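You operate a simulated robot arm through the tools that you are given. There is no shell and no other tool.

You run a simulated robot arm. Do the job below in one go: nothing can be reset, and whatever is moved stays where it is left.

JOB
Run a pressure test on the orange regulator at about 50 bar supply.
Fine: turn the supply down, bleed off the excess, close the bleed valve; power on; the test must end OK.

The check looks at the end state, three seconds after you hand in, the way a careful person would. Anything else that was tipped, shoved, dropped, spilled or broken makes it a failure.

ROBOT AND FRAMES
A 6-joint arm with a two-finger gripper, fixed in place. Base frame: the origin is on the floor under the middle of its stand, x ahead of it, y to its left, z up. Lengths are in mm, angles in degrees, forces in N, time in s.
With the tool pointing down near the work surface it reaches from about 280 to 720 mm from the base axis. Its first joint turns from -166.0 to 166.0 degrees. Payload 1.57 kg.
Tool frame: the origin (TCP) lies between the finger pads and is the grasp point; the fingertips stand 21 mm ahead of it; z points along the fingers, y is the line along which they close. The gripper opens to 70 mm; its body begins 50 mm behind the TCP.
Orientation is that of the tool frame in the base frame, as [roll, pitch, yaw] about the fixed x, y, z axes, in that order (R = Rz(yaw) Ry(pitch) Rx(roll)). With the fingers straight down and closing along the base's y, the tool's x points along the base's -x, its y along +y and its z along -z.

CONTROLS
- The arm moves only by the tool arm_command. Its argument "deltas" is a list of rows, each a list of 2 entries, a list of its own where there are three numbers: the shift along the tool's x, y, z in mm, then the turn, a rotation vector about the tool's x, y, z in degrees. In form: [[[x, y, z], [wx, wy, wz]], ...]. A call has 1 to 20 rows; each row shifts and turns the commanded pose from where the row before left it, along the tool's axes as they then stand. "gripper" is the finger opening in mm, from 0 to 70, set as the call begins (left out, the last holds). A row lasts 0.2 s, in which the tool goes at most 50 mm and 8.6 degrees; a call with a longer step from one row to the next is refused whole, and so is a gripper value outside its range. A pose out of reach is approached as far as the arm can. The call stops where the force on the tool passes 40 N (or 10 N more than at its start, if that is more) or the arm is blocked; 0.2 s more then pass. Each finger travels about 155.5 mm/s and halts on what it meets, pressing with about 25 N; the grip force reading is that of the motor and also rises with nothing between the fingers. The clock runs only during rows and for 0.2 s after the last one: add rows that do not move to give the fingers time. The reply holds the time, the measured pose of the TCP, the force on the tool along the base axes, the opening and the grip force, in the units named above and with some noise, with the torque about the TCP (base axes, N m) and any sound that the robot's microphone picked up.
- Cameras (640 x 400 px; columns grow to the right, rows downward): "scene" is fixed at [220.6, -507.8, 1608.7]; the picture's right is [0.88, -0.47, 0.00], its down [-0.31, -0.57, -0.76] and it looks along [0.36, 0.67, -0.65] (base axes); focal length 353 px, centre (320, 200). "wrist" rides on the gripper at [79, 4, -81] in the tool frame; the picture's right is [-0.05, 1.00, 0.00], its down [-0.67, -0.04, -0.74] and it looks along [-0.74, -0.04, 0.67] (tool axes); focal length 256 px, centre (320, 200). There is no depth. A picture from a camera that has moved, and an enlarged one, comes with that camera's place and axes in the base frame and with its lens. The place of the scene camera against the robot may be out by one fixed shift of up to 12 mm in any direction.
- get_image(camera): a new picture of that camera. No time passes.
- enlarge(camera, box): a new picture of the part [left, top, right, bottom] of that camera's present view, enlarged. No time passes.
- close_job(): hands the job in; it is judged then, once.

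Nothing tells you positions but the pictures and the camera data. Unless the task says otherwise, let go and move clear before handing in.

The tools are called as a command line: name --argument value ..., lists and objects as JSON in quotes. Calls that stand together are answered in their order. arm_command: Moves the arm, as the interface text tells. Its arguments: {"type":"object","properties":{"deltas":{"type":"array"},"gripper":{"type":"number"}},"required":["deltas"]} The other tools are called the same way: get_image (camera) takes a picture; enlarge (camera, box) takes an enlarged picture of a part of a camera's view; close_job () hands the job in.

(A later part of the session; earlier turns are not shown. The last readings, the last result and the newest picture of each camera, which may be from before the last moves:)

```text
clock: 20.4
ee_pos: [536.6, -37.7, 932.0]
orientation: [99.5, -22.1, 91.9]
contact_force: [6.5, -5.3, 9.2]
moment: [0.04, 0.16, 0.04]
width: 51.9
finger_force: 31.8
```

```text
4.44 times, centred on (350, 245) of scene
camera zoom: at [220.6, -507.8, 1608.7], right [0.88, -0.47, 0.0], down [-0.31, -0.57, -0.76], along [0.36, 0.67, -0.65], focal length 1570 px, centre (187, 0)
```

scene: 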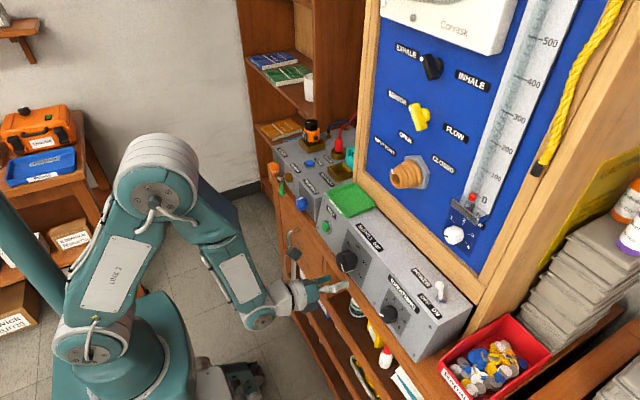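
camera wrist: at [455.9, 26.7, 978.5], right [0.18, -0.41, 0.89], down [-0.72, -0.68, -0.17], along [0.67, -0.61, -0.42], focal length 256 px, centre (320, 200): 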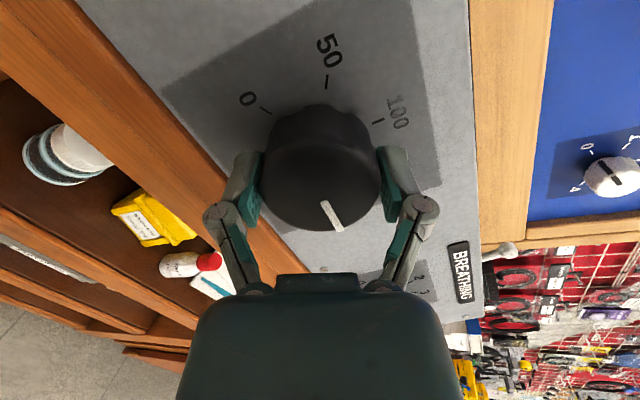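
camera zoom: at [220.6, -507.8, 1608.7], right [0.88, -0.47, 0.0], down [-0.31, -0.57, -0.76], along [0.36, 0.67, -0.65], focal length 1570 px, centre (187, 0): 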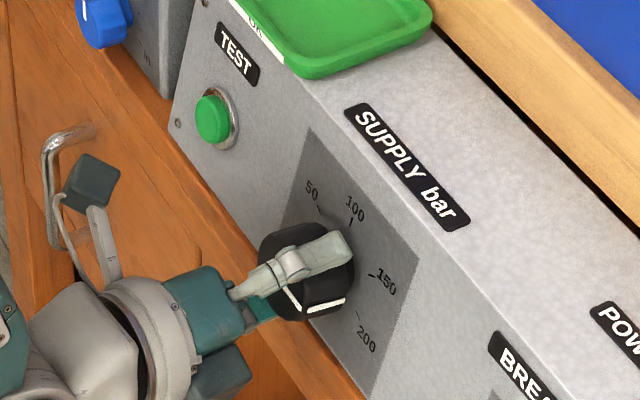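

The knob turns with the fingers, with no slip. Continuing another 75°.

arm_command --deltas '[[[0, 0, 0], [0, 0, -7.5]], [[0, 0, 0], [0, 0, -7.5]], [[0, 0, 0], [0, 0, -7.5]], [[0, 0, 0], [0, 0, -7.5]], [[0, 0, 0], [0, 0, -7.5]], [[0, 0, 0], [0, 0, -7.5]], [[0, 0, 0], [0, 0, -7.5]], [[0, 0, 0], [0, 0, -7.5]], [[0, 0, 0], [0, 0, -7.5]], [[0, 0, 0], [0, 0, -7.5]], [[0, 0, 0], [0, 0, 0]]]'

get_image --camera "wrist"

get_image --camera "scene"

```text
clock: 22.8
ee_pos: [533.7, -34.5, 930.5]
orientation: [105.1, 51.7, 107.7]
contact_force: [1.7, 24.4, 10.8]
moment: [-0.28, 0.22, -0.7]
width: 52.9
finger_force: 32.0
```

```text
taken
camera wrist: at [440.7, 9.0, 883.7], right [0.03, 0.77, 0.64], down [-0.61, -0.5, 0.62], along [0.79, -0.4, 0.45], focal length 256 px, centre (320, 200)
```

wrist: 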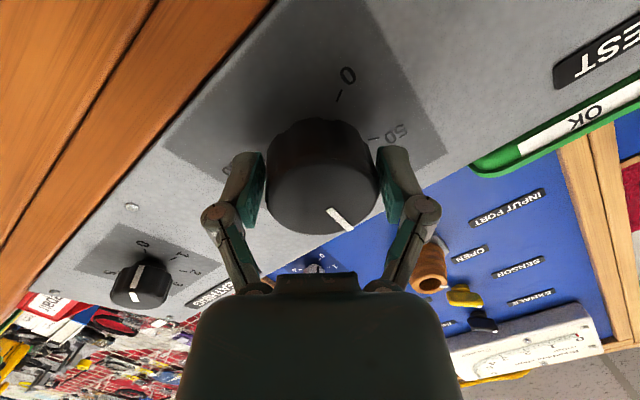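

```text
taken
```

scene: 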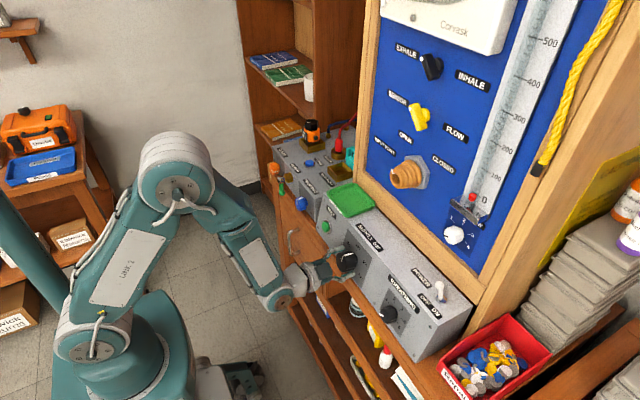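

Side load is building (24 N) from the slight yaw mismatch, so I'll release, re-grip to relieve it, and then check the pointer.

arm_command --deltas '[[[0, 0, 0], [0, 0, 0]], [[0, 0, 0], [0, 0, 0]]]' --gripper 68

get_image --camera "wrist"

enlarge --camera "wrist" --box '[220, 40, 440, 260]'

```text
clock: 23.4
ee_pos: [535.9, -35.8, 931.9]
orientation: [104.7, 51.6, 107.3]
contact_force: [0.3, 0.1, 1.0]
moment: [0.0, 0.0, 0.01]
width: 67.8
finger_force: 0.0
```

```text
taken
camera wrist: at [441.9, 6.8, 884.2], right [0.03, 0.77, 0.64], down [-0.61, -0.5, 0.62], along [0.79, -0.41, 0.45], focal length 256 px, centre (320, 200)
```

wrist: 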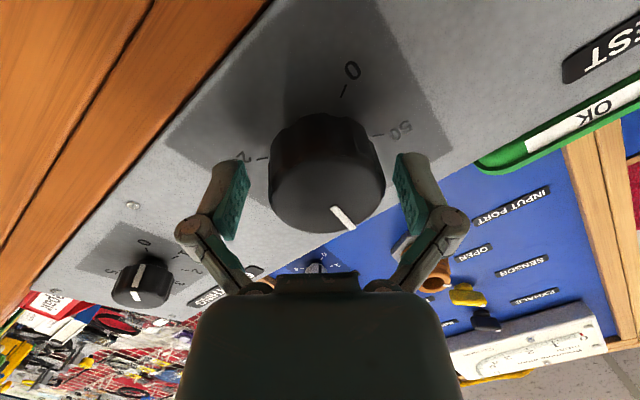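

```text
1.82 times, centred on (330, 150) of wrist
camera zoom: at [441.9, 6.8, 884.2], right [0.03, 0.77, 0.64], down [-0.61, -0.5, 0.62], along [0.79, -0.41, 0.45], focal length 465 px, centre (302, 291)
```

zoom: 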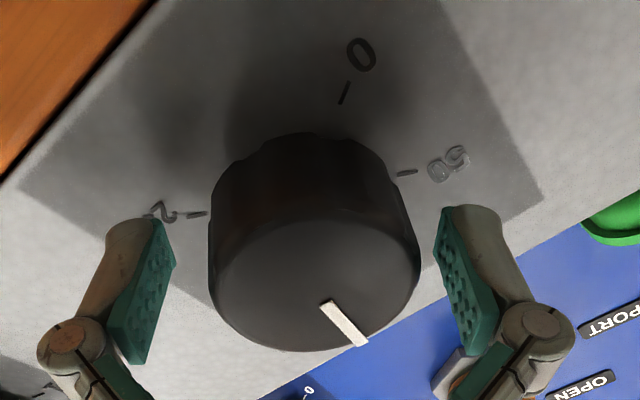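

The pointer is now near 105 bar. Re-gripping and continuing about 36°, then again, toward 50.

arm_command --deltas '[[[0, 0, 0], [0, 0, 0]], [[0, 0, 0], [0, 0, 0]], [[0, 0, 0], [0, 0, 0]]]' --gripper 30

arm_command --deltas '[[[0, 0, 0], [0, 0, -7.2]], [[0, 0, 0], [0, 0, -7.2]], [[0, 0, 0], [0, 0, -7.2]], [[0, 0, 0], [0, 0, -7.2]], [[0, 0, 0], [0, 0, -7.2]], [[0, 0, 0], [0, 0, 0]]]'

get_image --camera "wrist"

```text
clock: 24.2
ee_pos: [535.1, -34.5, 931.9]
orientation: [104.5, 51.6, 107.3]
contact_force: [-9.6, 18.4, 5.7]
moment: [-0.11, 0.36, -0.49]
width: 53.3
finger_force: 32.2
```

```text
clock: 25.6
ee_pos: [544.5, -34.8, 942.2]
orientation: [161.6, 80.4, 166.9]
contact_force: [-10.9, 15.3, 0.1]
moment: [0.07, 0.3, -0.61]
width: 52.5
finger_force: 32.4
out of reach, approached as far as the arm can: row 5
```

```text
taken
camera wrist: at [451.8, -35.8, 878.5], right [-0.08, 0.99, 0.11], down [-0.62, -0.13, 0.77], along [0.78, 0.0, 0.62], focal length 256 px, centre (320, 200)
```

wrist: 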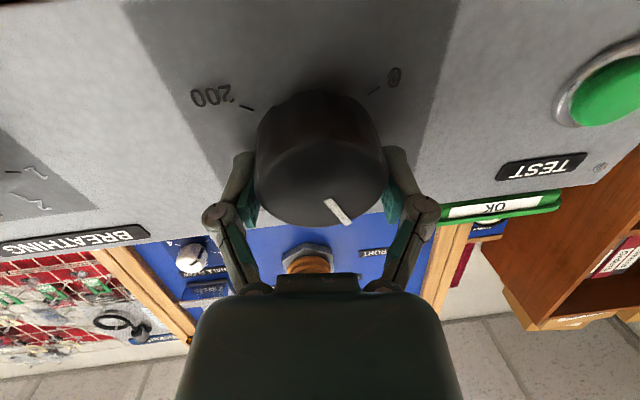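

The last row hit a limit and the TCP shifted about 10 mm. The pointer is now near 75–80 bar. I'll open, re-centre while rolling back about 70° around the knob, and re-grip for the remainder.

arm_command --deltas '[[[0, 0, 0], [0, 0, 0]], [[0, 0, 0], [0, 0, 0]]]' --gripper 69

arm_command --deltas '[[[6.5, -1.2, -4], [0, 0, 4]], [[6.5, -1.2, -3], [0, 0, 4]], [[0, 0, 0], [0, 0, 0]]]'

get_image --camera "wrist"

```text
clock: 26.2
ee_pos: [544.4, -33.5, 943.1]
orientation: [161.3, 80.2, 166.8]
contact_force: [0.5, -1.0, 0.4]
moment: [-0.02, -0.02, 0.01]
width: 69.1
finger_force: 0.0
```

```text
clock: 27.0
ee_pos: [534.9, -37.5, 930.9]
orientation: [133.8, 76.9, 138.5]
contact_force: [0.5, -0.2, 0.4]
moment: [0.02, -0.01, 0.02]
width: 68.8
finger_force: 0.0
```

```text
taken
camera wrist: at [442.6, -29.1, 866.6], right [-0.06, 0.97, 0.21], down [-0.62, -0.21, 0.76], along [0.78, -0.09, 0.61], focal length 256 px, centre (320, 200)
```

wrist: 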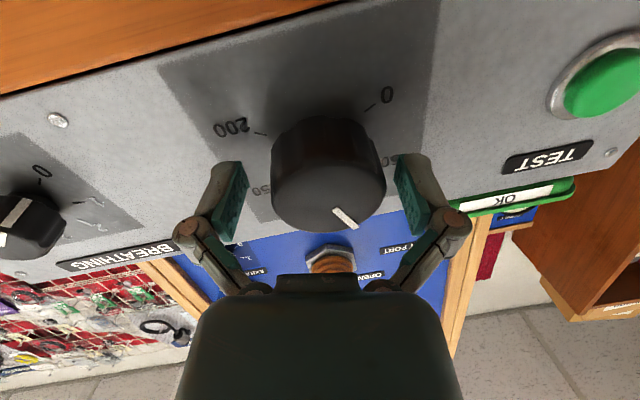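

Centred again. Rolling back 64° with open fingers around the knob, then closing.

arm_command --deltas '[[[0, 0, 0], [0, 0, 8]], [[0, 0, 0], [0, 0, 8]], [[0, 0, 0], [0, 0, 8]], [[0, 0, 0], [0, 0, 8]], [[0, 0, 0], [0, 0, 8]], [[0, 0, 0], [0, 0, 8]], [[0, 0, 0], [0, 0, 8]], [[0, 0, 0], [0, 0, 8]]]'

get_image --camera "wrist"

```text
clock: 28.8
ee_pos: [535.6, -36.4, 931.9]
orientation: [99.4, 16.1, 98.2]
contact_force: [-0.9, -0.5, 0.3]
moment: [0.01, -0.02, 0.01]
width: 68.9
finger_force: 0.1
```

```text
taken
camera wrist: at [446.2, 31.7, 925.0], right [0.13, 0.24, 0.96], down [-0.65, -0.71, 0.27], along [0.75, -0.66, 0.07], focal length 256 px, centre (320, 200)
```

wrist: 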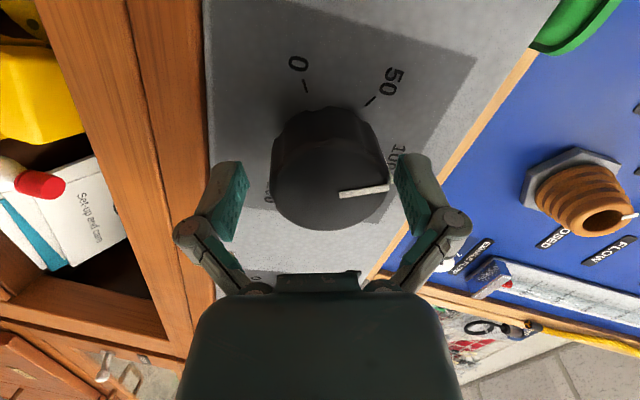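

The pointer reads about 78 bar (-26°). Closing and turning a further 34° counter-clockwise.

arm_command --deltas '[[[0, 0, 0], [0, 0, 0]], [[0, 0, 0], [0, 0, 0]], [[0, 0, 0], [0, 0, 0]]]' --gripper 30

arm_command --deltas '[[[0, 0, 0], [0, 0, -6.8]], [[0, 0, 0], [0, 0, -6.8]], [[0, 0, 0], [0, 0, -6.8]], [[0, 0, 0], [0, 0, -6.8]], [[0, 0, 0], [0, 0, -6.8]], [[0, 0, 0], [0, 0, 0]]]'

get_image --camera "wrist"

```text
clock: 29.6
ee_pos: [536.3, -36.4, 933.6]
orientation: [98.9, 16.5, 98.0]
contact_force: [-1.2, 6.6, 32.9]
moment: [0.05, 0.42, -0.13]
width: 52.6
finger_force: 32.0
```

```text
clock: 30.7
ee_pos: [535.8, -36.1, 933.3]
orientation: [101.8, 43.6, 104.3]
contact_force: [-1.2, 23.5, 7.0]
moment: [-0.17, 0.26, -0.7]
width: 53.1
finger_force: 31.8
stopped in row 5: the force on the tool passed its limit at 44 N (the readings are from after the stop); the commanded pose is now the measured one
```

```text
taken
camera wrist: at [442.7, 15.5, 893.0], right [0.04, 0.67, 0.74], down [-0.61, -0.57, 0.54], along [0.79, -0.48, 0.39], focal length 256 px, centre (320, 200)
```

wrist: 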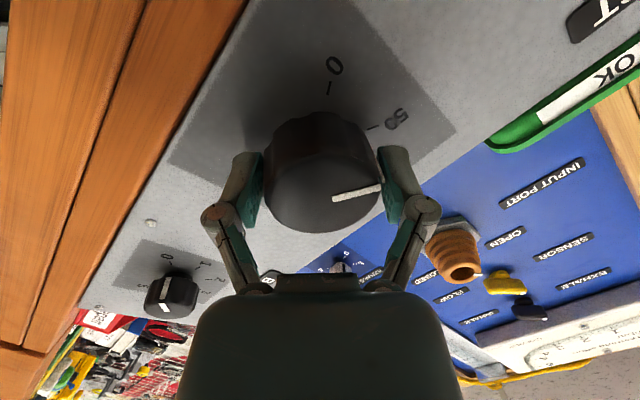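

The pointer is now near -57°, about 52 bar, and the force limit only cut the last few degrees. I'll open and inspect the dial.

arm_command --deltas '[[[0, 0, 0], [0, 0, 0]], [[0, 0, 0], [0, 0, 0]]]' --gripper 69

enlarge --camera "wrist" --box '[240, 40, 440, 260]'

enlarge --camera "scene" --box '[300, 200, 400, 290]'

```text
clock: 31.3
ee_pos: [536.1, -37.4, 932.0]
orientation: [102.0, 43.5, 104.0]
contact_force: [-0.1, 0.8, 0.0]
moment: [0.01, 0.0, -0.01]
width: 69.0
finger_force: 0.0
```

```text
1.82 times, centred on (340, 150) of wrist
camera zoom: at [443.3, 14.3, 892.4], right [0.05, 0.66, 0.75], down [-0.62, -0.57, 0.55], along [0.79, -0.49, 0.38], focal length 465 px, centre (284, 291)
```

zoom: 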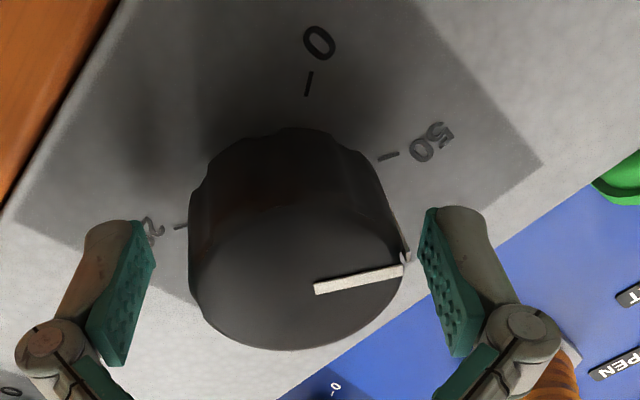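

```text
4.44 times, centred on (350, 245) of scene
camera zoom: at [220.6, -507.8, 1608.7], right [0.88, -0.47, 0.0], down [-0.31, -0.57, -0.76], along [0.36, 0.67, -0.65], focal length 1570 px, centre (187, 0)
```

zoom: 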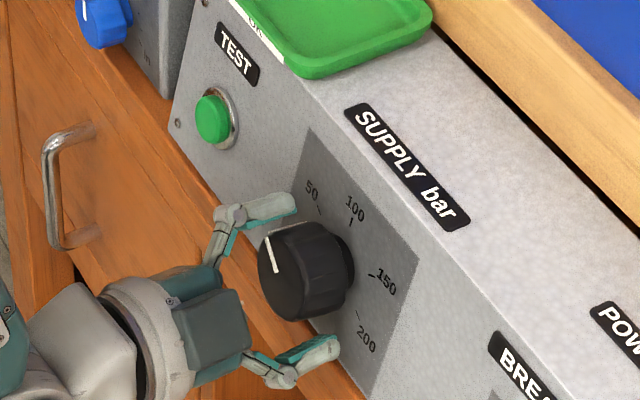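

Zooming tightly on the pointer to measure its angle.

enlarge --camera "scene" --box '[350, 240, 390, 275]'

enlarge --camera "scene" --box '[350, 235, 385, 275]'

enlarge --camera "scene" --box '[350, 240, 385, 262]'

enlarge --camera "scene" --box '[350, 240, 370, 270]'

enlarge --camera "scene" --box '[345, 235, 395, 285]'

```text
11.43 times, centred on (370, 258) of scene
camera zoom: at [220.6, -507.8, 1608.7], right [0.88, -0.47, 0.0], down [-0.31, -0.57, -0.76], along [0.36, 0.67, -0.65], focal length 4036 px, centre (-251, -457)
```

zoom: 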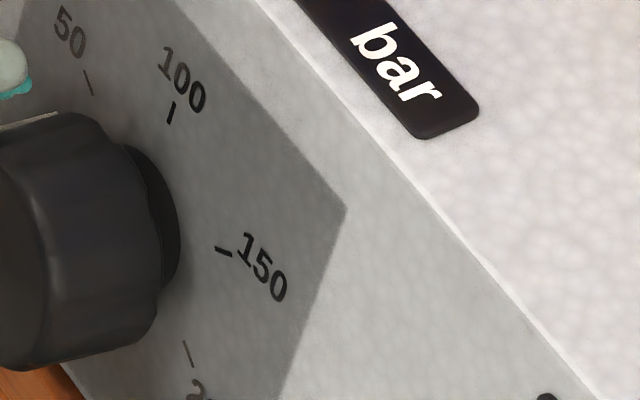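

```text
10.00 times, centred on (368, 255) of scene
camera zoom: at [220.6, -507.8, 1608.7], right [0.88, -0.47, 0.0], down [-0.31, -0.57, -0.76], along [0.36, 0.67, -0.65], focal length 3532 px, centre (-155, -350)
```

zoom: 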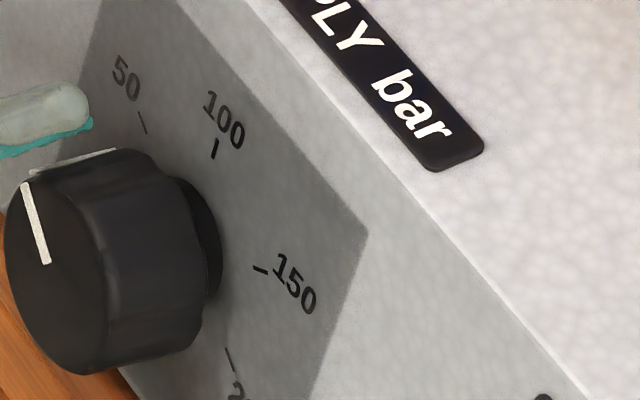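

```text
16.00 times, centred on (368, 251) of scene
camera zoom: at [220.6, -507.8, 1608.7], right [0.88, -0.47, 0.0], down [-0.31, -0.57, -0.76], along [0.36, 0.67, -0.65], focal length 5651 px, centre (-440, -616)
```

zoom: 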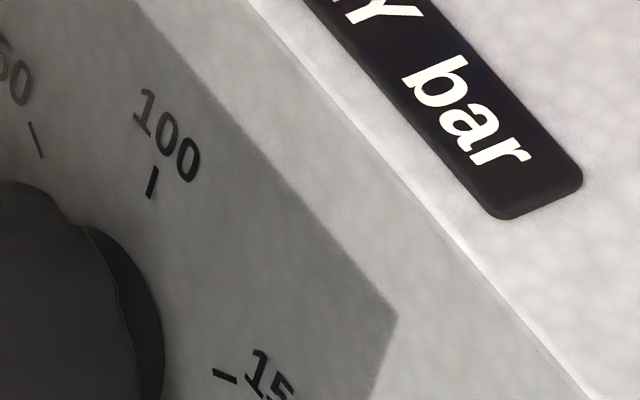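

```text
13.33 times, centred on (360, 255) of scene
camera zoom: at [220.6, -507.8, 1608.7], right [0.88, -0.47, 0.0], down [-0.31, -0.57, -0.76], along [0.36, 0.67, -0.65], focal length 4709 px, centre (-213, -533)
```

zoom: 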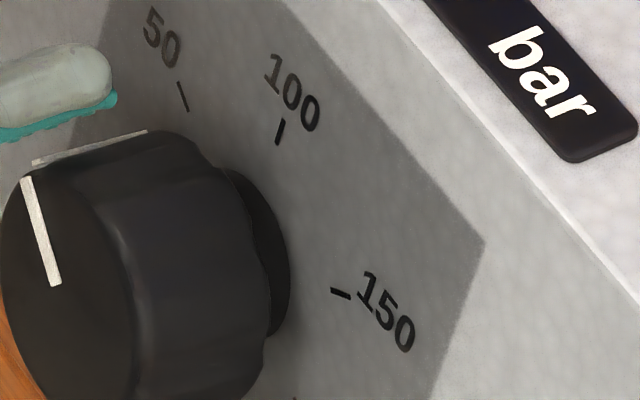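

```text
8.00 times, centred on (370, 260) of scene
camera zoom: at [220.6, -507.8, 1608.7], right [0.88, -0.47, 0.0], down [-0.31, -0.57, -0.76], along [0.36, 0.67, -0.65], focal length 2825 px, centre (-80, -280)
```

zoom: 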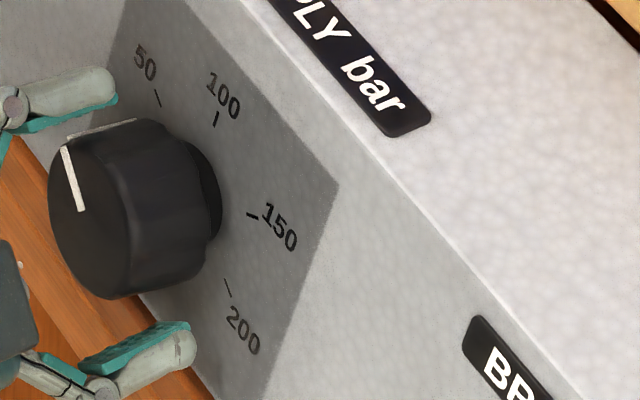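

The scene view suggests about 55 bar. I'll shift the grip centre 4 mm to reduce side load, re-grip and nudge a further 7° counter-clockwise.

arm_command --deltas '[[[0, 4, 0], [0, 0, 0]], [[0, 0, 0], [0, 0, 0]]]'

arm_command --deltas '[[[0, 0, 0], [0, 0, 0]], [[0, 0, 0], [0, 0, 0]], [[0, 0, 0], [0, 0, 0]]]' --gripper 30

arm_command --deltas '[[[0, 0, 0], [0, 0, -3.5]], [[0, 0, 0], [0, 0, -3.5]], [[0, 0, 0], [0, 0, 0]]]'

enlarge --camera "scene" --box '[345, 235, 395, 285]'

enlarge --camera "wrist" --box '[240, 40, 440, 260]'

```text
clock: 31.9
ee_pos: [536.5, -36.0, 933.8]
orientation: [102.0, 43.4, 103.9]
contact_force: [0.1, 0.0, -0.3]
moment: [0.01, -0.03, -0.01]
width: 68.9
finger_force: 0.1
```

```text
clock: 32.7
ee_pos: [536.4, -36.7, 934.5]
orientation: [102.1, 43.4, 104.0]
contact_force: [-8.2, -3.5, -3.4]
moment: [-0.25, 0.33, -1.18]
width: 52.7
finger_force: 32.0
```

```text
clock: 33.5
ee_pos: [536.5, -36.1, 934.8]
orientation: [103.8, 50.3, 106.5]
contact_force: [-10.0, -4.9, -5.2]
moment: [-0.09, 0.8, -0.27]
width: 52.8
finger_force: 32.6
```

```text
8.00 times, centred on (370, 260) of scene
camera zoom: at [220.6, -507.8, 1608.7], right [0.88, -0.47, 0.0], down [-0.31, -0.57, -0.76], along [0.36, 0.67, -0.65], focal length 2825 px, centre (-80, -280)
```

zoom: 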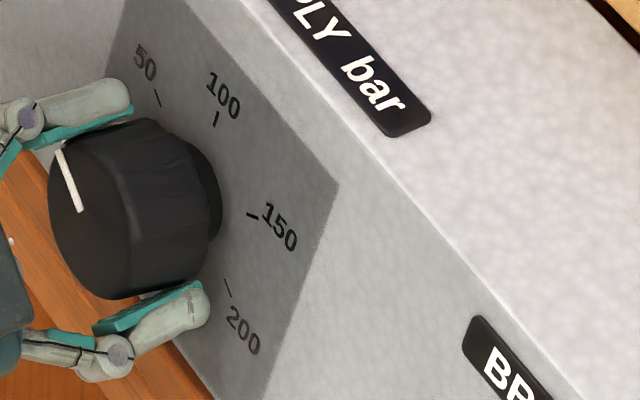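

```text
1.82 times, centred on (340, 150) of wrist
camera zoom: at [442.6, 8.0, 888.2], right [0.03, 0.75, 0.66], down [-0.61, -0.51, 0.6], along [0.79, -0.42, 0.45], focal length 465 px, centre (284, 291)
```

zoom: 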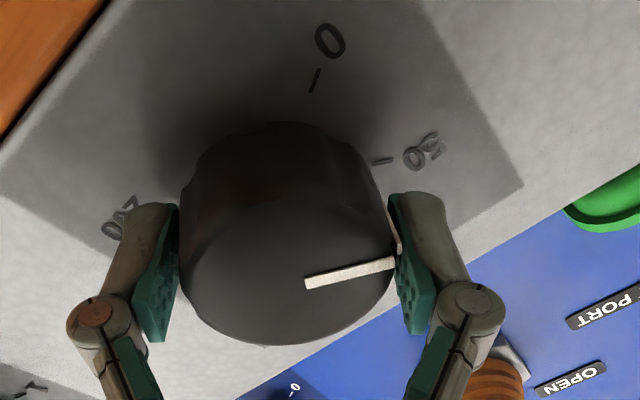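

Load is small now. One more 5° nudge to reach the 50 mark.

arm_command --deltas '[[[0, 0, 0], [0, 0, -2.5]], [[0, 0, 0], [0, 0, -2.5]], [[0, 0, 0], [0, 0, 0]]]'

arm_command --deltas '[[[0, 0, 0], [0, 0, 0]], [[0, 0, 0], [0, 0, 0]]]' --gripper 70

enlarge --camera "scene" --box '[345, 235, 395, 285]'

enlarge --camera "wrist" --box '[240, 40, 440, 260]'

```text
clock: 34.3
ee_pos: [536.4, -36.1, 935.6]
orientation: [105.3, 55.1, 108.4]
contact_force: [-10.5, -4.3, -5.7]
moment: [-0.06, 0.96, -0.24]
width: 53.0
finger_force: 32.4
```

```text
clock: 34.9
ee_pos: [538.6, -35.3, 935.0]
orientation: [105.1, 55.1, 108.3]
contact_force: [-1.0, -0.2, -0.4]
moment: [0.03, -0.01, 0.0]
width: 70.1
finger_force: 0.0
```

```text
8.00 times, centred on (370, 260) of scene
camera zoom: at [220.6, -507.8, 1608.7], right [0.88, -0.47, 0.0], down [-0.31, -0.57, -0.76], along [0.36, 0.67, -0.65], focal length 2825 px, centre (-80, -280)
```

zoom: 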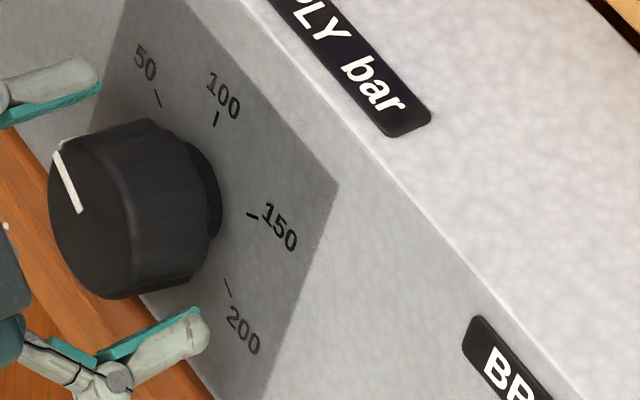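

```text
1.82 times, centred on (340, 150) of wrist
camera zoom: at [443.3, 3.5, 884.4], right [0.01, 0.8, 0.59], down [-0.61, -0.46, 0.64], along [0.79, -0.37, 0.49], focal length 465 px, centre (284, 291)
```

zoom: 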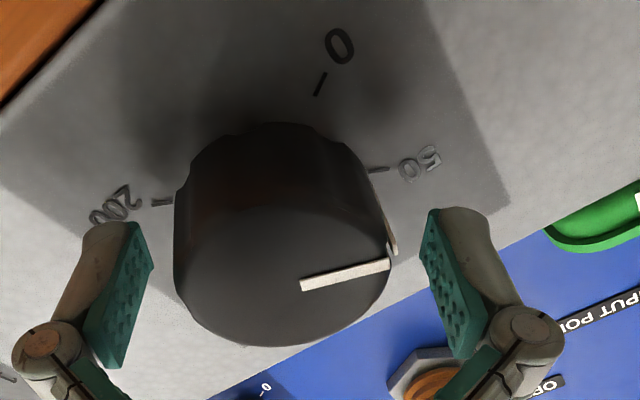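

The supply knob now points at the 50 mark. Next I retreat from the knob, rise clear, and reorient so I can look at the bleed lever.

arm_command --deltas '[[[0, 0, -15], [0, 0, 0]], [[0, 0, -15], [0, 0, 0]], [[0, 0, -12], [0, 0, 0]], [[-32.8, 22, -6], [0, 0, 0]], [[-32.8, 22, -6], [0, 0, 0]], [[-32.8, 22, -6], [0, 0, 0]]]'

arm_command --deltas '[[[0, 0, 0], [-0.585, 6.21, -5.05]], [[0, 0, 0], [-0.585, 6.21, -5.05]], [[0, 0, 0], [-0.585, 6.21, -5.05]], [[0, 0, 0], [-0.585, 6.21, -5.05]], [[0, 0, 0], [-0.585, 6.21, -5.05]], [[0, 0, 0], [-0.585, 6.21, -5.05]], [[0, 0, 0], [-0.585, 6.21, -5.05]], [[0, 0, 0], [-0.585, 6.21, -5.05]], [[0, 0, 0], [-0.585, 6.21, -5.05]]]'

get_image --camera "wrist"

get_image --camera "scene"

```text
clock: 36.3
ee_pos: [494.5, -38.5, 1062.4]
orientation: [105.4, 55.1, 108.3]
contact_force: [0.0, -0.6, -0.2]
moment: [-0.02, 0.01, 0.01]
width: 69.9
finger_force: 0.1
```

```text
clock: 38.3
ee_pos: [495.5, -39.9, 1061.0]
orientation: [180.0, 29.9, -150.0]
contact_force: [-0.2, 0.1, -0.2]
moment: [0.0, 0.01, 0.02]
width: 70.1
finger_force: 0.0
```

```text
taken
camera wrist: at [398.8, -90.8, 1091.9], right [-0.46, 0.89, 0.03], down [0.2, 0.07, 0.98], along [0.87, 0.45, -0.21], focal length 256 px, centre (320, 200)
```

wrist: 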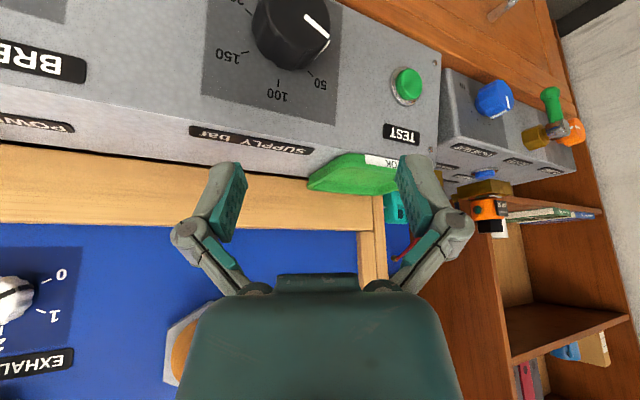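

```text
taken
```

scene: 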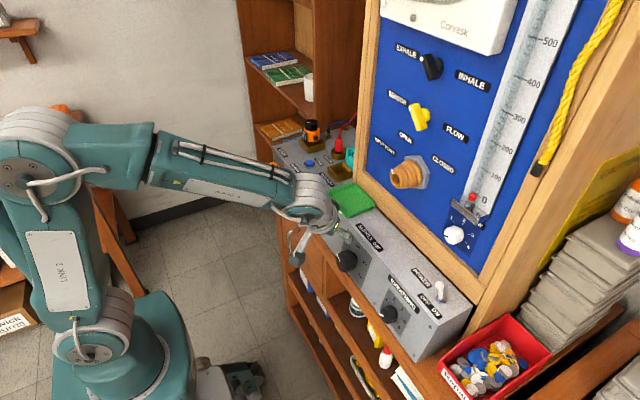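

The reorientation worked with no limits flagged. Enlarging the bleed lever and supply knob from this angle.

enlarge --camera "wrist" --box '[430, 50, 620, 240]'

enlarge --camera "wrist" --box '[200, 0, 360, 120]'

```text
2.11 times, centred on (525, 145) of wrist
camera zoom: at [398.8, -90.8, 1091.9], right [-0.46, 0.89, 0.03], down [0.2, 0.07, 0.98], along [0.87, 0.45, -0.21], focal length 539 px, centre (-112, 316)
```

zoom: 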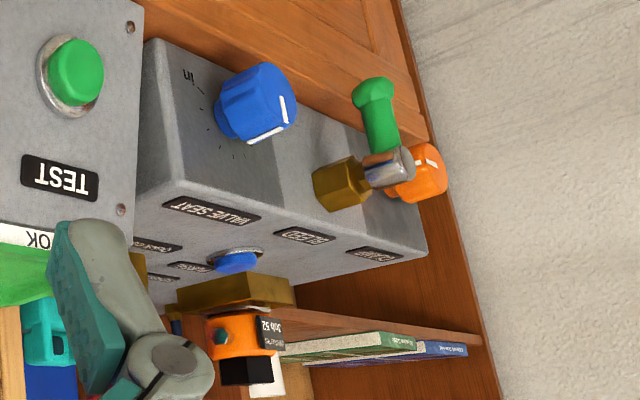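

```text
3.33 times, centred on (280, 60) of wrist
camera zoom: at [398.8, -90.8, 1091.9], right [-0.46, 0.89, 0.03], down [0.2, 0.07, 0.98], along [0.87, 0.45, -0.21], focal length 853 px, centre (453, 667)
```

zoom: 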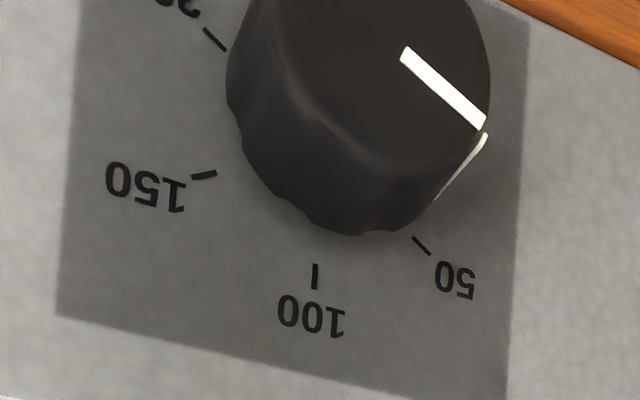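

The pointer is exactly parallel to the 50 tick. Now I'll move across to view the bleed lever from the front.

arm_command --deltas '[[[-3.4, 37, 20.9], [0, 0, 0]], [[-3.4, 37, 20.9], [0, 0, 0]], [[-3.4, 37, 20.9], [0, 0, 0]], [[-3.4, 37, 20.9], [0, 0, 0]], [[-3.4, 37, 20.9], [0, 0, 0]], [[-3.4, 37, 20.9], [0, 0, 0]], [[-3.4, 37, 20.9], [0, 0, 0]], [[-3.4, 37, 20.9], [0, 0, 0]]]'

get_image --camera "wrist"

get_image --camera "scene"

```text
clock: 40.1
ee_pos: [440.8, 272.2, 929.8]
orientation: [-179.8, 30.0, -149.9]
contact_force: [0.3, 0.0, -0.3]
moment: [-0.02, 0.0, 0.02]
width: 70.0
finger_force: 0.0
```

```text
taken
camera wrist: at [344.2, 221.1, 960.3], right [-0.46, 0.89, 0.02], down [0.19, 0.07, 0.98], along [0.87, 0.46, -0.21], focal length 256 px, centre (320, 200)
```

wrist: 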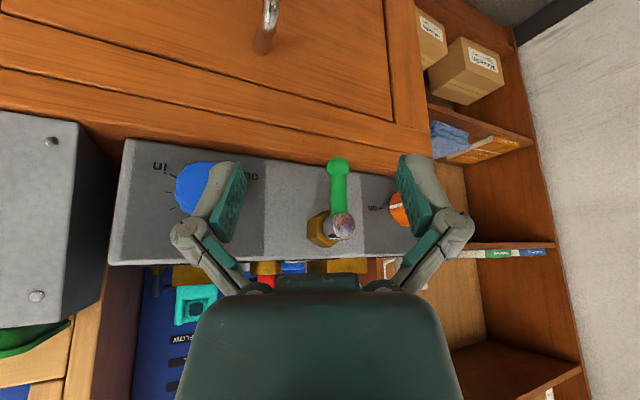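

```text
taken
```

scene: 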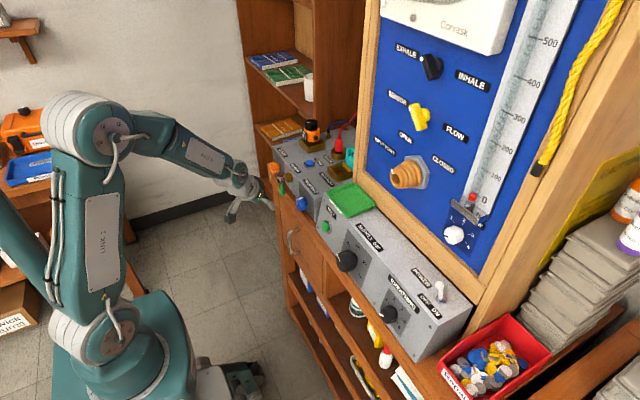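

A clear frontal (upside-down) view of the bleed lever. Enlarging.

enlarge --camera "wrist" --box '[240, 130, 400, 260]'

enlarge --camera "scene" --box '[230, 140, 330, 230]'

```text
3.08 times, centred on (320, 195) of wrist
camera zoom: at [344.2, 221.1, 960.3], right [-0.46, 0.89, 0.02], down [0.19, 0.07, 0.98], along [0.87, 0.46, -0.21], focal length 788 px, centre (320, 215)
```

zoom: 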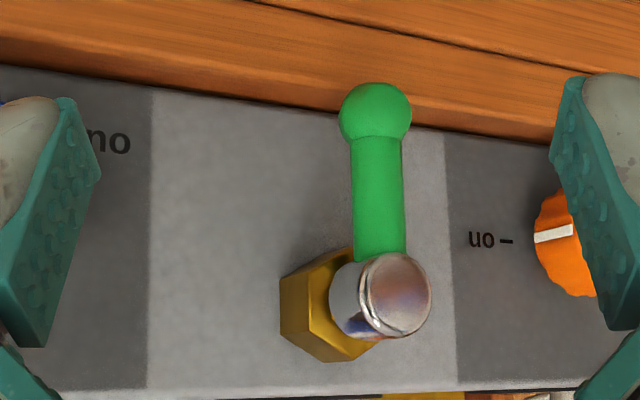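

```text
4.44 times, centred on (280, 185) of scene
camera zoom: at [220.6, -507.8, 1608.7], right [0.88, -0.47, 0.0], down [-0.31, -0.57, -0.76], along [0.36, 0.67, -0.65], focal length 1570 px, centre (498, 267)
```

zoom: 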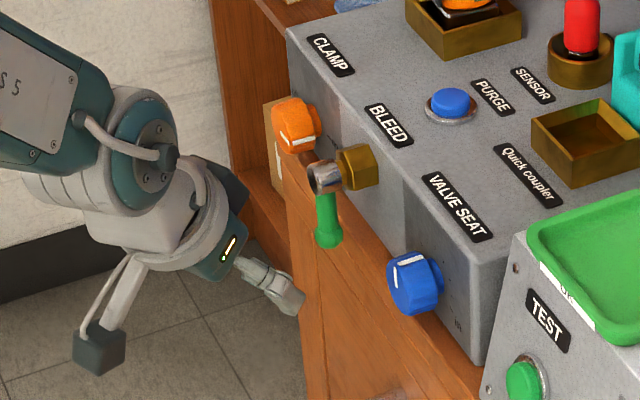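

The stem end is at about [523, 338, 938] and the ball handle hangs at [530, 339, 884], so the lever swings about the x axis. Before engaging it, I'll test in free space whether the tool can point straight ahead here (yaw 0, pitched 60°).

arm_command --deltas '[[[0, 0, 0], [3.75, 0, 6.5]], [[0, 0, 0], [3.75, 0, 6.5]], [[0, 0, 0], [3.75, 0, 6.5]], [[0, 0, 0], [3.75, 0, 6.5]]]'

arm_command --deltas '[[[0, 0, 0], [0, -7.5, 0]], [[0, 0, 0], [0, -7.5, 0]], [[0, 0, 0], [0, -7.5, 0]], [[0, 0, 0], [0, -7.5, 0]]]'

get_image --camera "wrist"

```text
clock: 41.1
ee_pos: [440.0, 271.2, 930.0]
orientation: [-179.9, 30.0, 179.9]
contact_force: [0.5, -0.6, -0.2]
moment: [0.01, 0.0, -0.02]
width: 70.2
finger_force: 0.1
```

```text
clock: 42.1
ee_pos: [440.1, 270.1, 928.9]
orientation: [-180.0, 60.1, -179.9]
contact_force: [-0.2, -0.2, 1.0]
moment: [-0.02, -0.01, 0.0]
width: 69.9
finger_force: 0.0
```

```text
taken
camera wrist: at [330.5, 275.1, 901.2], right [0.03, 1.0, 0.05], down [-0.31, -0.03, 0.95], along [0.95, -0.04, 0.31], focal length 256 px, centre (320, 200)
```

wrist: 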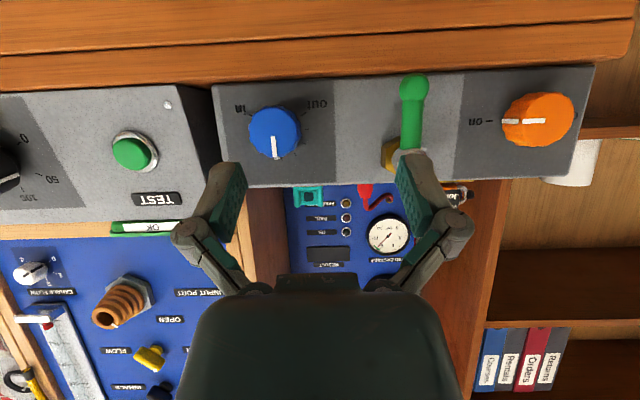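

Pointing straight ahead works here with the normal roll. I'll level the tool a bit more and line up in front of the lever handle, with the fingers set as a loose cage.

arm_command --deltas '[[[0, 0, 0], [0, -6.67, 0]], [[0, 0, 0], [0, -6.67, 0]], [[0, 0, 0], [0, -6.67, 0]], [[9.3, 22.7, 14], [0, 0, 0]], [[9.3, 22.7, 14], [0, 0, 0]], [[9.3, 22.7, 14], [0, 0, 0]]]' --gripper 34

get_image --camera "wrist"

enlarge --camera "scene" --box '[220, 140, 330, 230]'

```text
clock: 43.5
ee_pos: [475.7, 339.3, 895.5]
orientation: [-179.3, 80.1, -179.4]
contact_force: [-1.0, -0.3, -0.4]
moment: [0.01, -0.02, 0.0]
width: 34.0
finger_force: 0.1
```

```text
taken
camera wrist: at [383.0, 344.0, 830.6], right [0.01, 1.0, 0.05], down [-0.62, -0.03, 0.79], along [0.79, -0.04, 0.62], focal length 256 px, centre (320, 200)
```

wrist: 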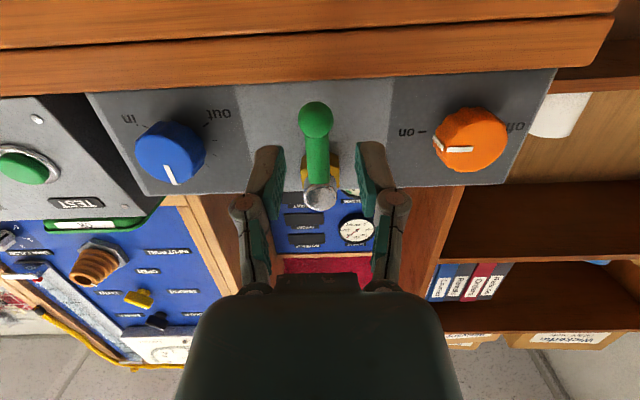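

```text
4.44 times, centred on (275, 185) of scene
camera zoom: at [220.6, -507.8, 1608.7], right [0.88, -0.47, 0.0], down [-0.31, -0.57, -0.76], along [0.36, 0.67, -0.65], focal length 1570 px, centre (520, 267)
```

zoom: 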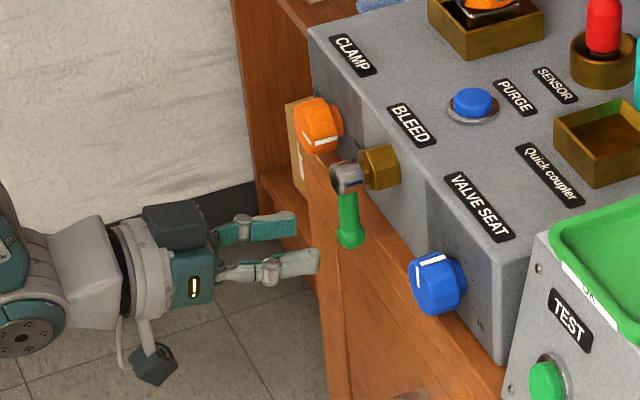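

The handle sits between the fingers. Advancing to straddle it.

arm_command --deltas '[[[-1.9, -0.4, 13.4], [0, 0, 0]], [[-1.9, -0.4, 13.4], [0, 0, 0]], [[-1.9, -0.4, 13.4], [0, 0, 0]], [[-1.9, -0.4, 13.4], [0, 0, 0]]]'

get_image --camera "wrist"

enlarge --camera "scene" --box '[220, 140, 330, 230]'

```text
clock: 44.5
ee_pos: [529.5, 338.1, 893.2]
orientation: [-179.4, 79.9, -179.4]
contact_force: [0.5, -0.8, 0.2]
moment: [0.0, 0.0, 0.02]
width: 33.9
finger_force: 0.0
```

```text
taken
camera wrist: at [437.4, 341.3, 829.0], right [0.01, 1.0, 0.05], down [-0.62, -0.03, 0.79], along [0.79, -0.04, 0.62], focal length 256 px, centre (320, 200)
```

wrist: 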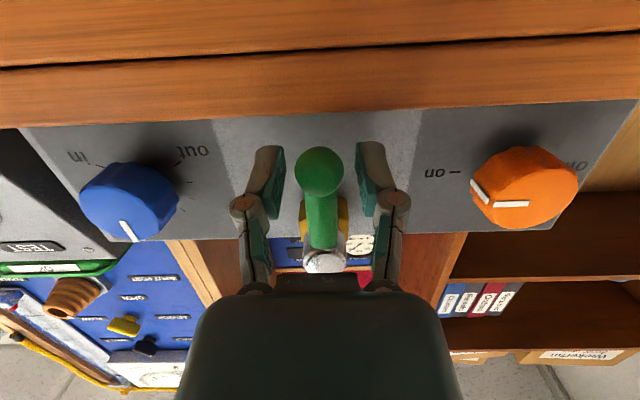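

```text
4.44 times, centred on (275, 185) of scene
camera zoom: at [220.6, -507.8, 1608.7], right [0.88, -0.47, 0.0], down [-0.31, -0.57, -0.76], along [0.36, 0.67, -0.65], focal length 1570 px, centre (520, 267)
```

zoom: 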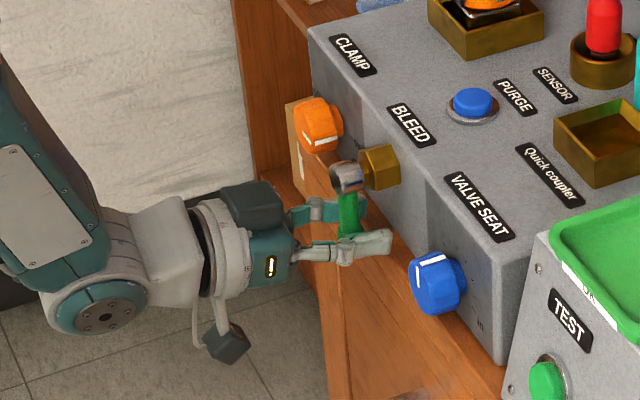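

Straddled. I'll narrow the cage and probe gently toward -y to learn which way the lever turns.

arm_command --deltas '[[[0, 0, 0], [0, 0, 0]], [[0, -4, 0], [0, 0, 0]], [[0, -4, 0], [0, 0, 0]], [[0, -3, 0], [0, 0, 0]]]' --gripper 26

get_image --camera "wrist"

```text
clock: 45.5
ee_pos: [528.9, 325.8, 892.0]
orientation: [-179.6, 80.0, -179.6]
contact_force: [0.2, 0.9, -0.7]
moment: [0.03, 0.03, -0.05]
width: 26.9
finger_force: 0.8
```

```text
taken
camera wrist: at [436.9, 330.5, 829.0], right [0.01, 1.0, 0.05], down [-0.62, -0.03, 0.79], along [0.79, -0.04, 0.62], focal length 256 px, centre (320, 200)
```

wrist: 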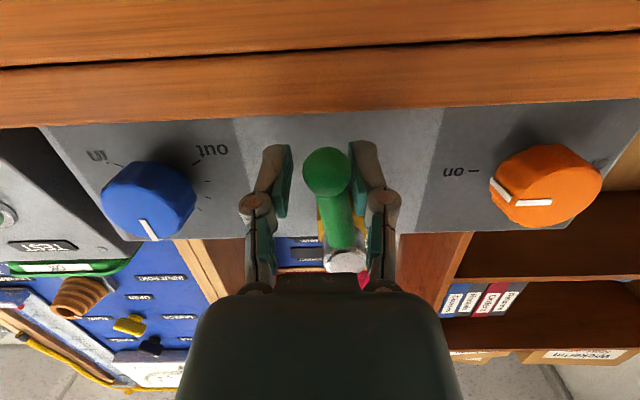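

The lever moves freely toward -y with almost no force. I'll follow its arc upward, rolling the tool with it, and listen and watch.

arm_command --deltas '[[[-0.4, -6.2, -0.5], [0, 0, -8]], [[-0.4, -6.2, -0.5], [0, 0, -8]], [[-0.4, -6.2, -0.5], [0, 0, -8]], [[-0.4, -6.2, -0.5], [0, 0, -8]]]'

get_image --camera "wrist"

enlarge --camera "scene" --box '[220, 140, 330, 230]'

```text
clock: 46.5
ee_pos: [530.2, 301.4, 899.9]
orientation: [-108.4, 56.4, -105.5]
contact_force: [0.2, 0.5, -0.7]
moment: [-0.01, -0.01, -0.04]
width: 26.6
finger_force: 0.5
```

```text
taken
camera wrist: at [438.2, 263.6, 845.4], right [-0.08, 0.87, -0.48], down [-0.63, 0.33, 0.7], along [0.77, 0.36, 0.52], focal length 256 px, centre (320, 200)
```

wrist: 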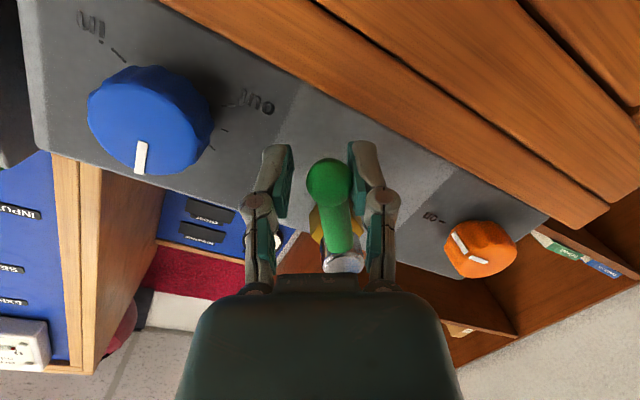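

```text
4.44 times, centred on (275, 185) of scene
camera zoom: at [220.6, -507.8, 1608.7], right [0.88, -0.47, 0.0], down [-0.31, -0.57, -0.76], along [0.36, 0.67, -0.65], focal length 1570 px, centre (520, 267)
```

zoom: 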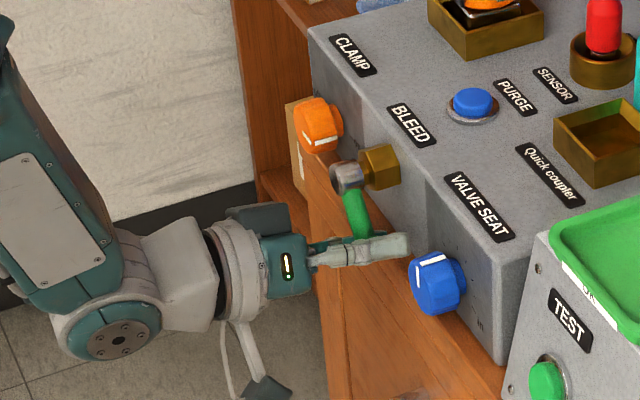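

The lever is about 40° up and still free. Continuing to about 85°.

arm_command --deltas '[[[-0.4, -6.2, -0.5], [0, 0, -8]], [[-0.4, -6.2, -0.5], [0, 0, -8]], [[-0.4, -6.2, -0.5], [0, 0, -8]]]'

get_image --camera "wrist"

enlarge --camera "scene" --box '[220, 140, 330, 230]'

```text
clock: 47.3
ee_pos: [530.3, 288.8, 911.3]
orientation: [-102.1, 33.2, -96.6]
contact_force: [-0.5, 4.0, -3.1]
moment: [0.01, 0.0, 0.02]
width: 28.4
finger_force: 1.2
```

```text
taken
camera wrist: at [442.4, 225.8, 879.3], right [-0.14, 0.6, -0.79], down [-0.66, 0.53, 0.52], along [0.73, 0.6, 0.32], focal length 256 px, centre (320, 200)
```

wrist: 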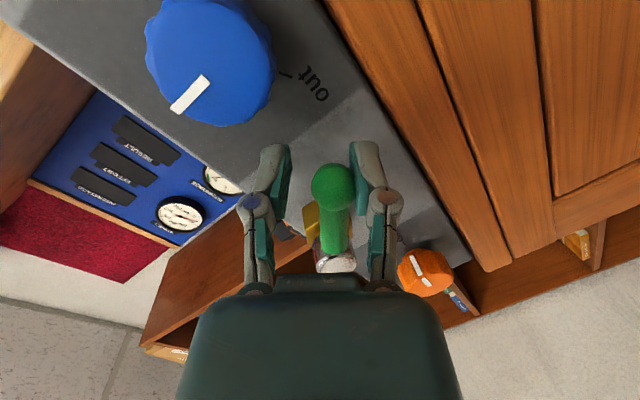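

```text
4.44 times, centred on (275, 185) of scene
camera zoom: at [220.6, -507.8, 1608.7], right [0.88, -0.47, 0.0], down [-0.31, -0.57, -0.76], along [0.36, 0.67, -0.65], focal length 1570 px, centre (520, 267)
```

zoom: 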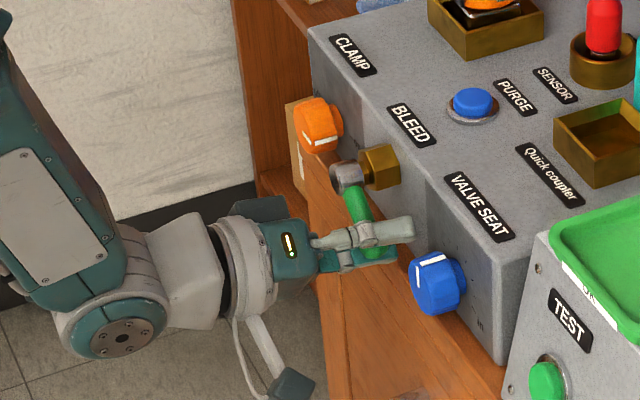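

The lever is at about 60° and the gauges are visible in this view. Reading them now.

enlarge --camera "wrist" --box '[60, 90, 260, 260]'

enlarge --camera "wrist" --box '[145, 185, 220, 245]'

```text
2.35 times, centred on (160, 175) of wrist
camera zoom: at [442.4, 225.8, 879.3], right [-0.14, 0.6, -0.79], down [-0.66, 0.53, 0.52], along [0.73, 0.6, 0.32], focal length 602 px, centre (696, 259)
```

zoom: 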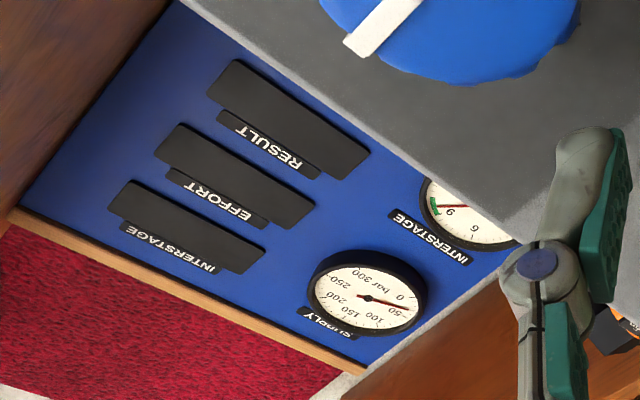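

```text
6.67 times, centred on (182, 215) of wrist
camera zoom: at [442.4, 225.8, 879.3], right [-0.14, 0.6, -0.79], down [-0.66, 0.53, 0.52], along [0.73, 0.6, 0.32], focal length 1707 px, centre (1237, 100)
```

zoom: 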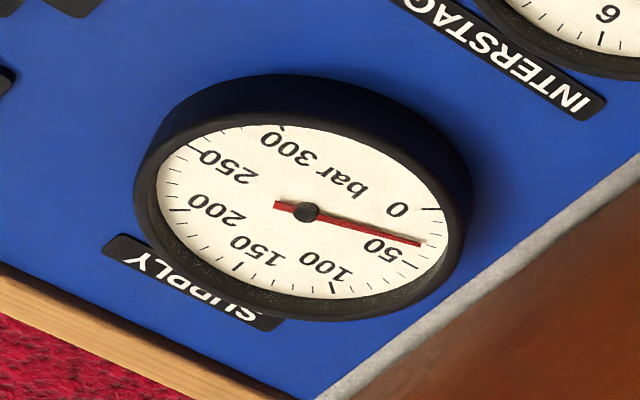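

The supply has already dropped to about 30–35 bar, so the bleed is open. I'll swing the lever straight back down along the same arc to close it.

arm_command --deltas '[[[0, 0, 0], [0, 0, 8]], [[0.4, 6.2, 0.5], [0, 0, 8]], [[0.4, 6.2, 0.5], [0, 0, 8]], [[0.4, 6.2, 0.5], [0, 0, 8]], [[0.4, 6.2, 0.5], [0, 0, 8]], [[0.4, 6.2, 0.5], [0, 0, 8]], [[0.4, 6.2, 0.5], [0, 0, 8]], [[0.4, 6.2, 0.5], [0, 0, 0]], [[0, 6, 0], [0, 0, 0]], [[0, 6, 0], [0, 0, 0]]]'

get_image --camera "wrist"

enlarge --camera "scene" --box '[220, 140, 330, 230]'

```text
clock: 49.5
ee_pos: [529.9, 337.9, 894.0]
orientation: [-179.7, 80.1, -179.7]
contact_force: [0.0, -0.3, -0.6]
moment: [-0.04, -0.01, 0.02]
width: 26.4
finger_force: 0.1
```

```text
taken
camera wrist: at [437.0, 342.5, 829.0], right [0.01, 1.0, 0.05], down [-0.62, -0.03, 0.79], along [0.79, -0.04, 0.62], focal length 256 px, centre (320, 200)
```

wrist: 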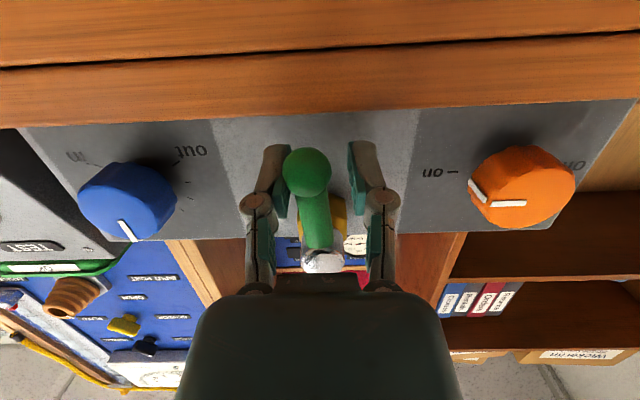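

```text
4.44 times, centred on (275, 185) of scene
camera zoom: at [220.6, -507.8, 1608.7], right [0.88, -0.47, 0.0], down [-0.31, -0.57, -0.76], along [0.36, 0.67, -0.65], focal length 1570 px, centre (520, 267)
```

zoom: 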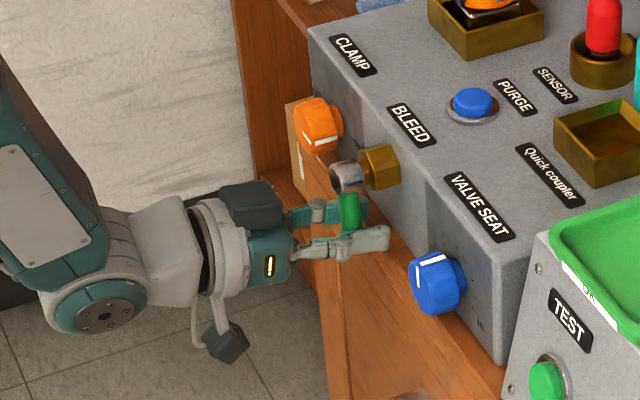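

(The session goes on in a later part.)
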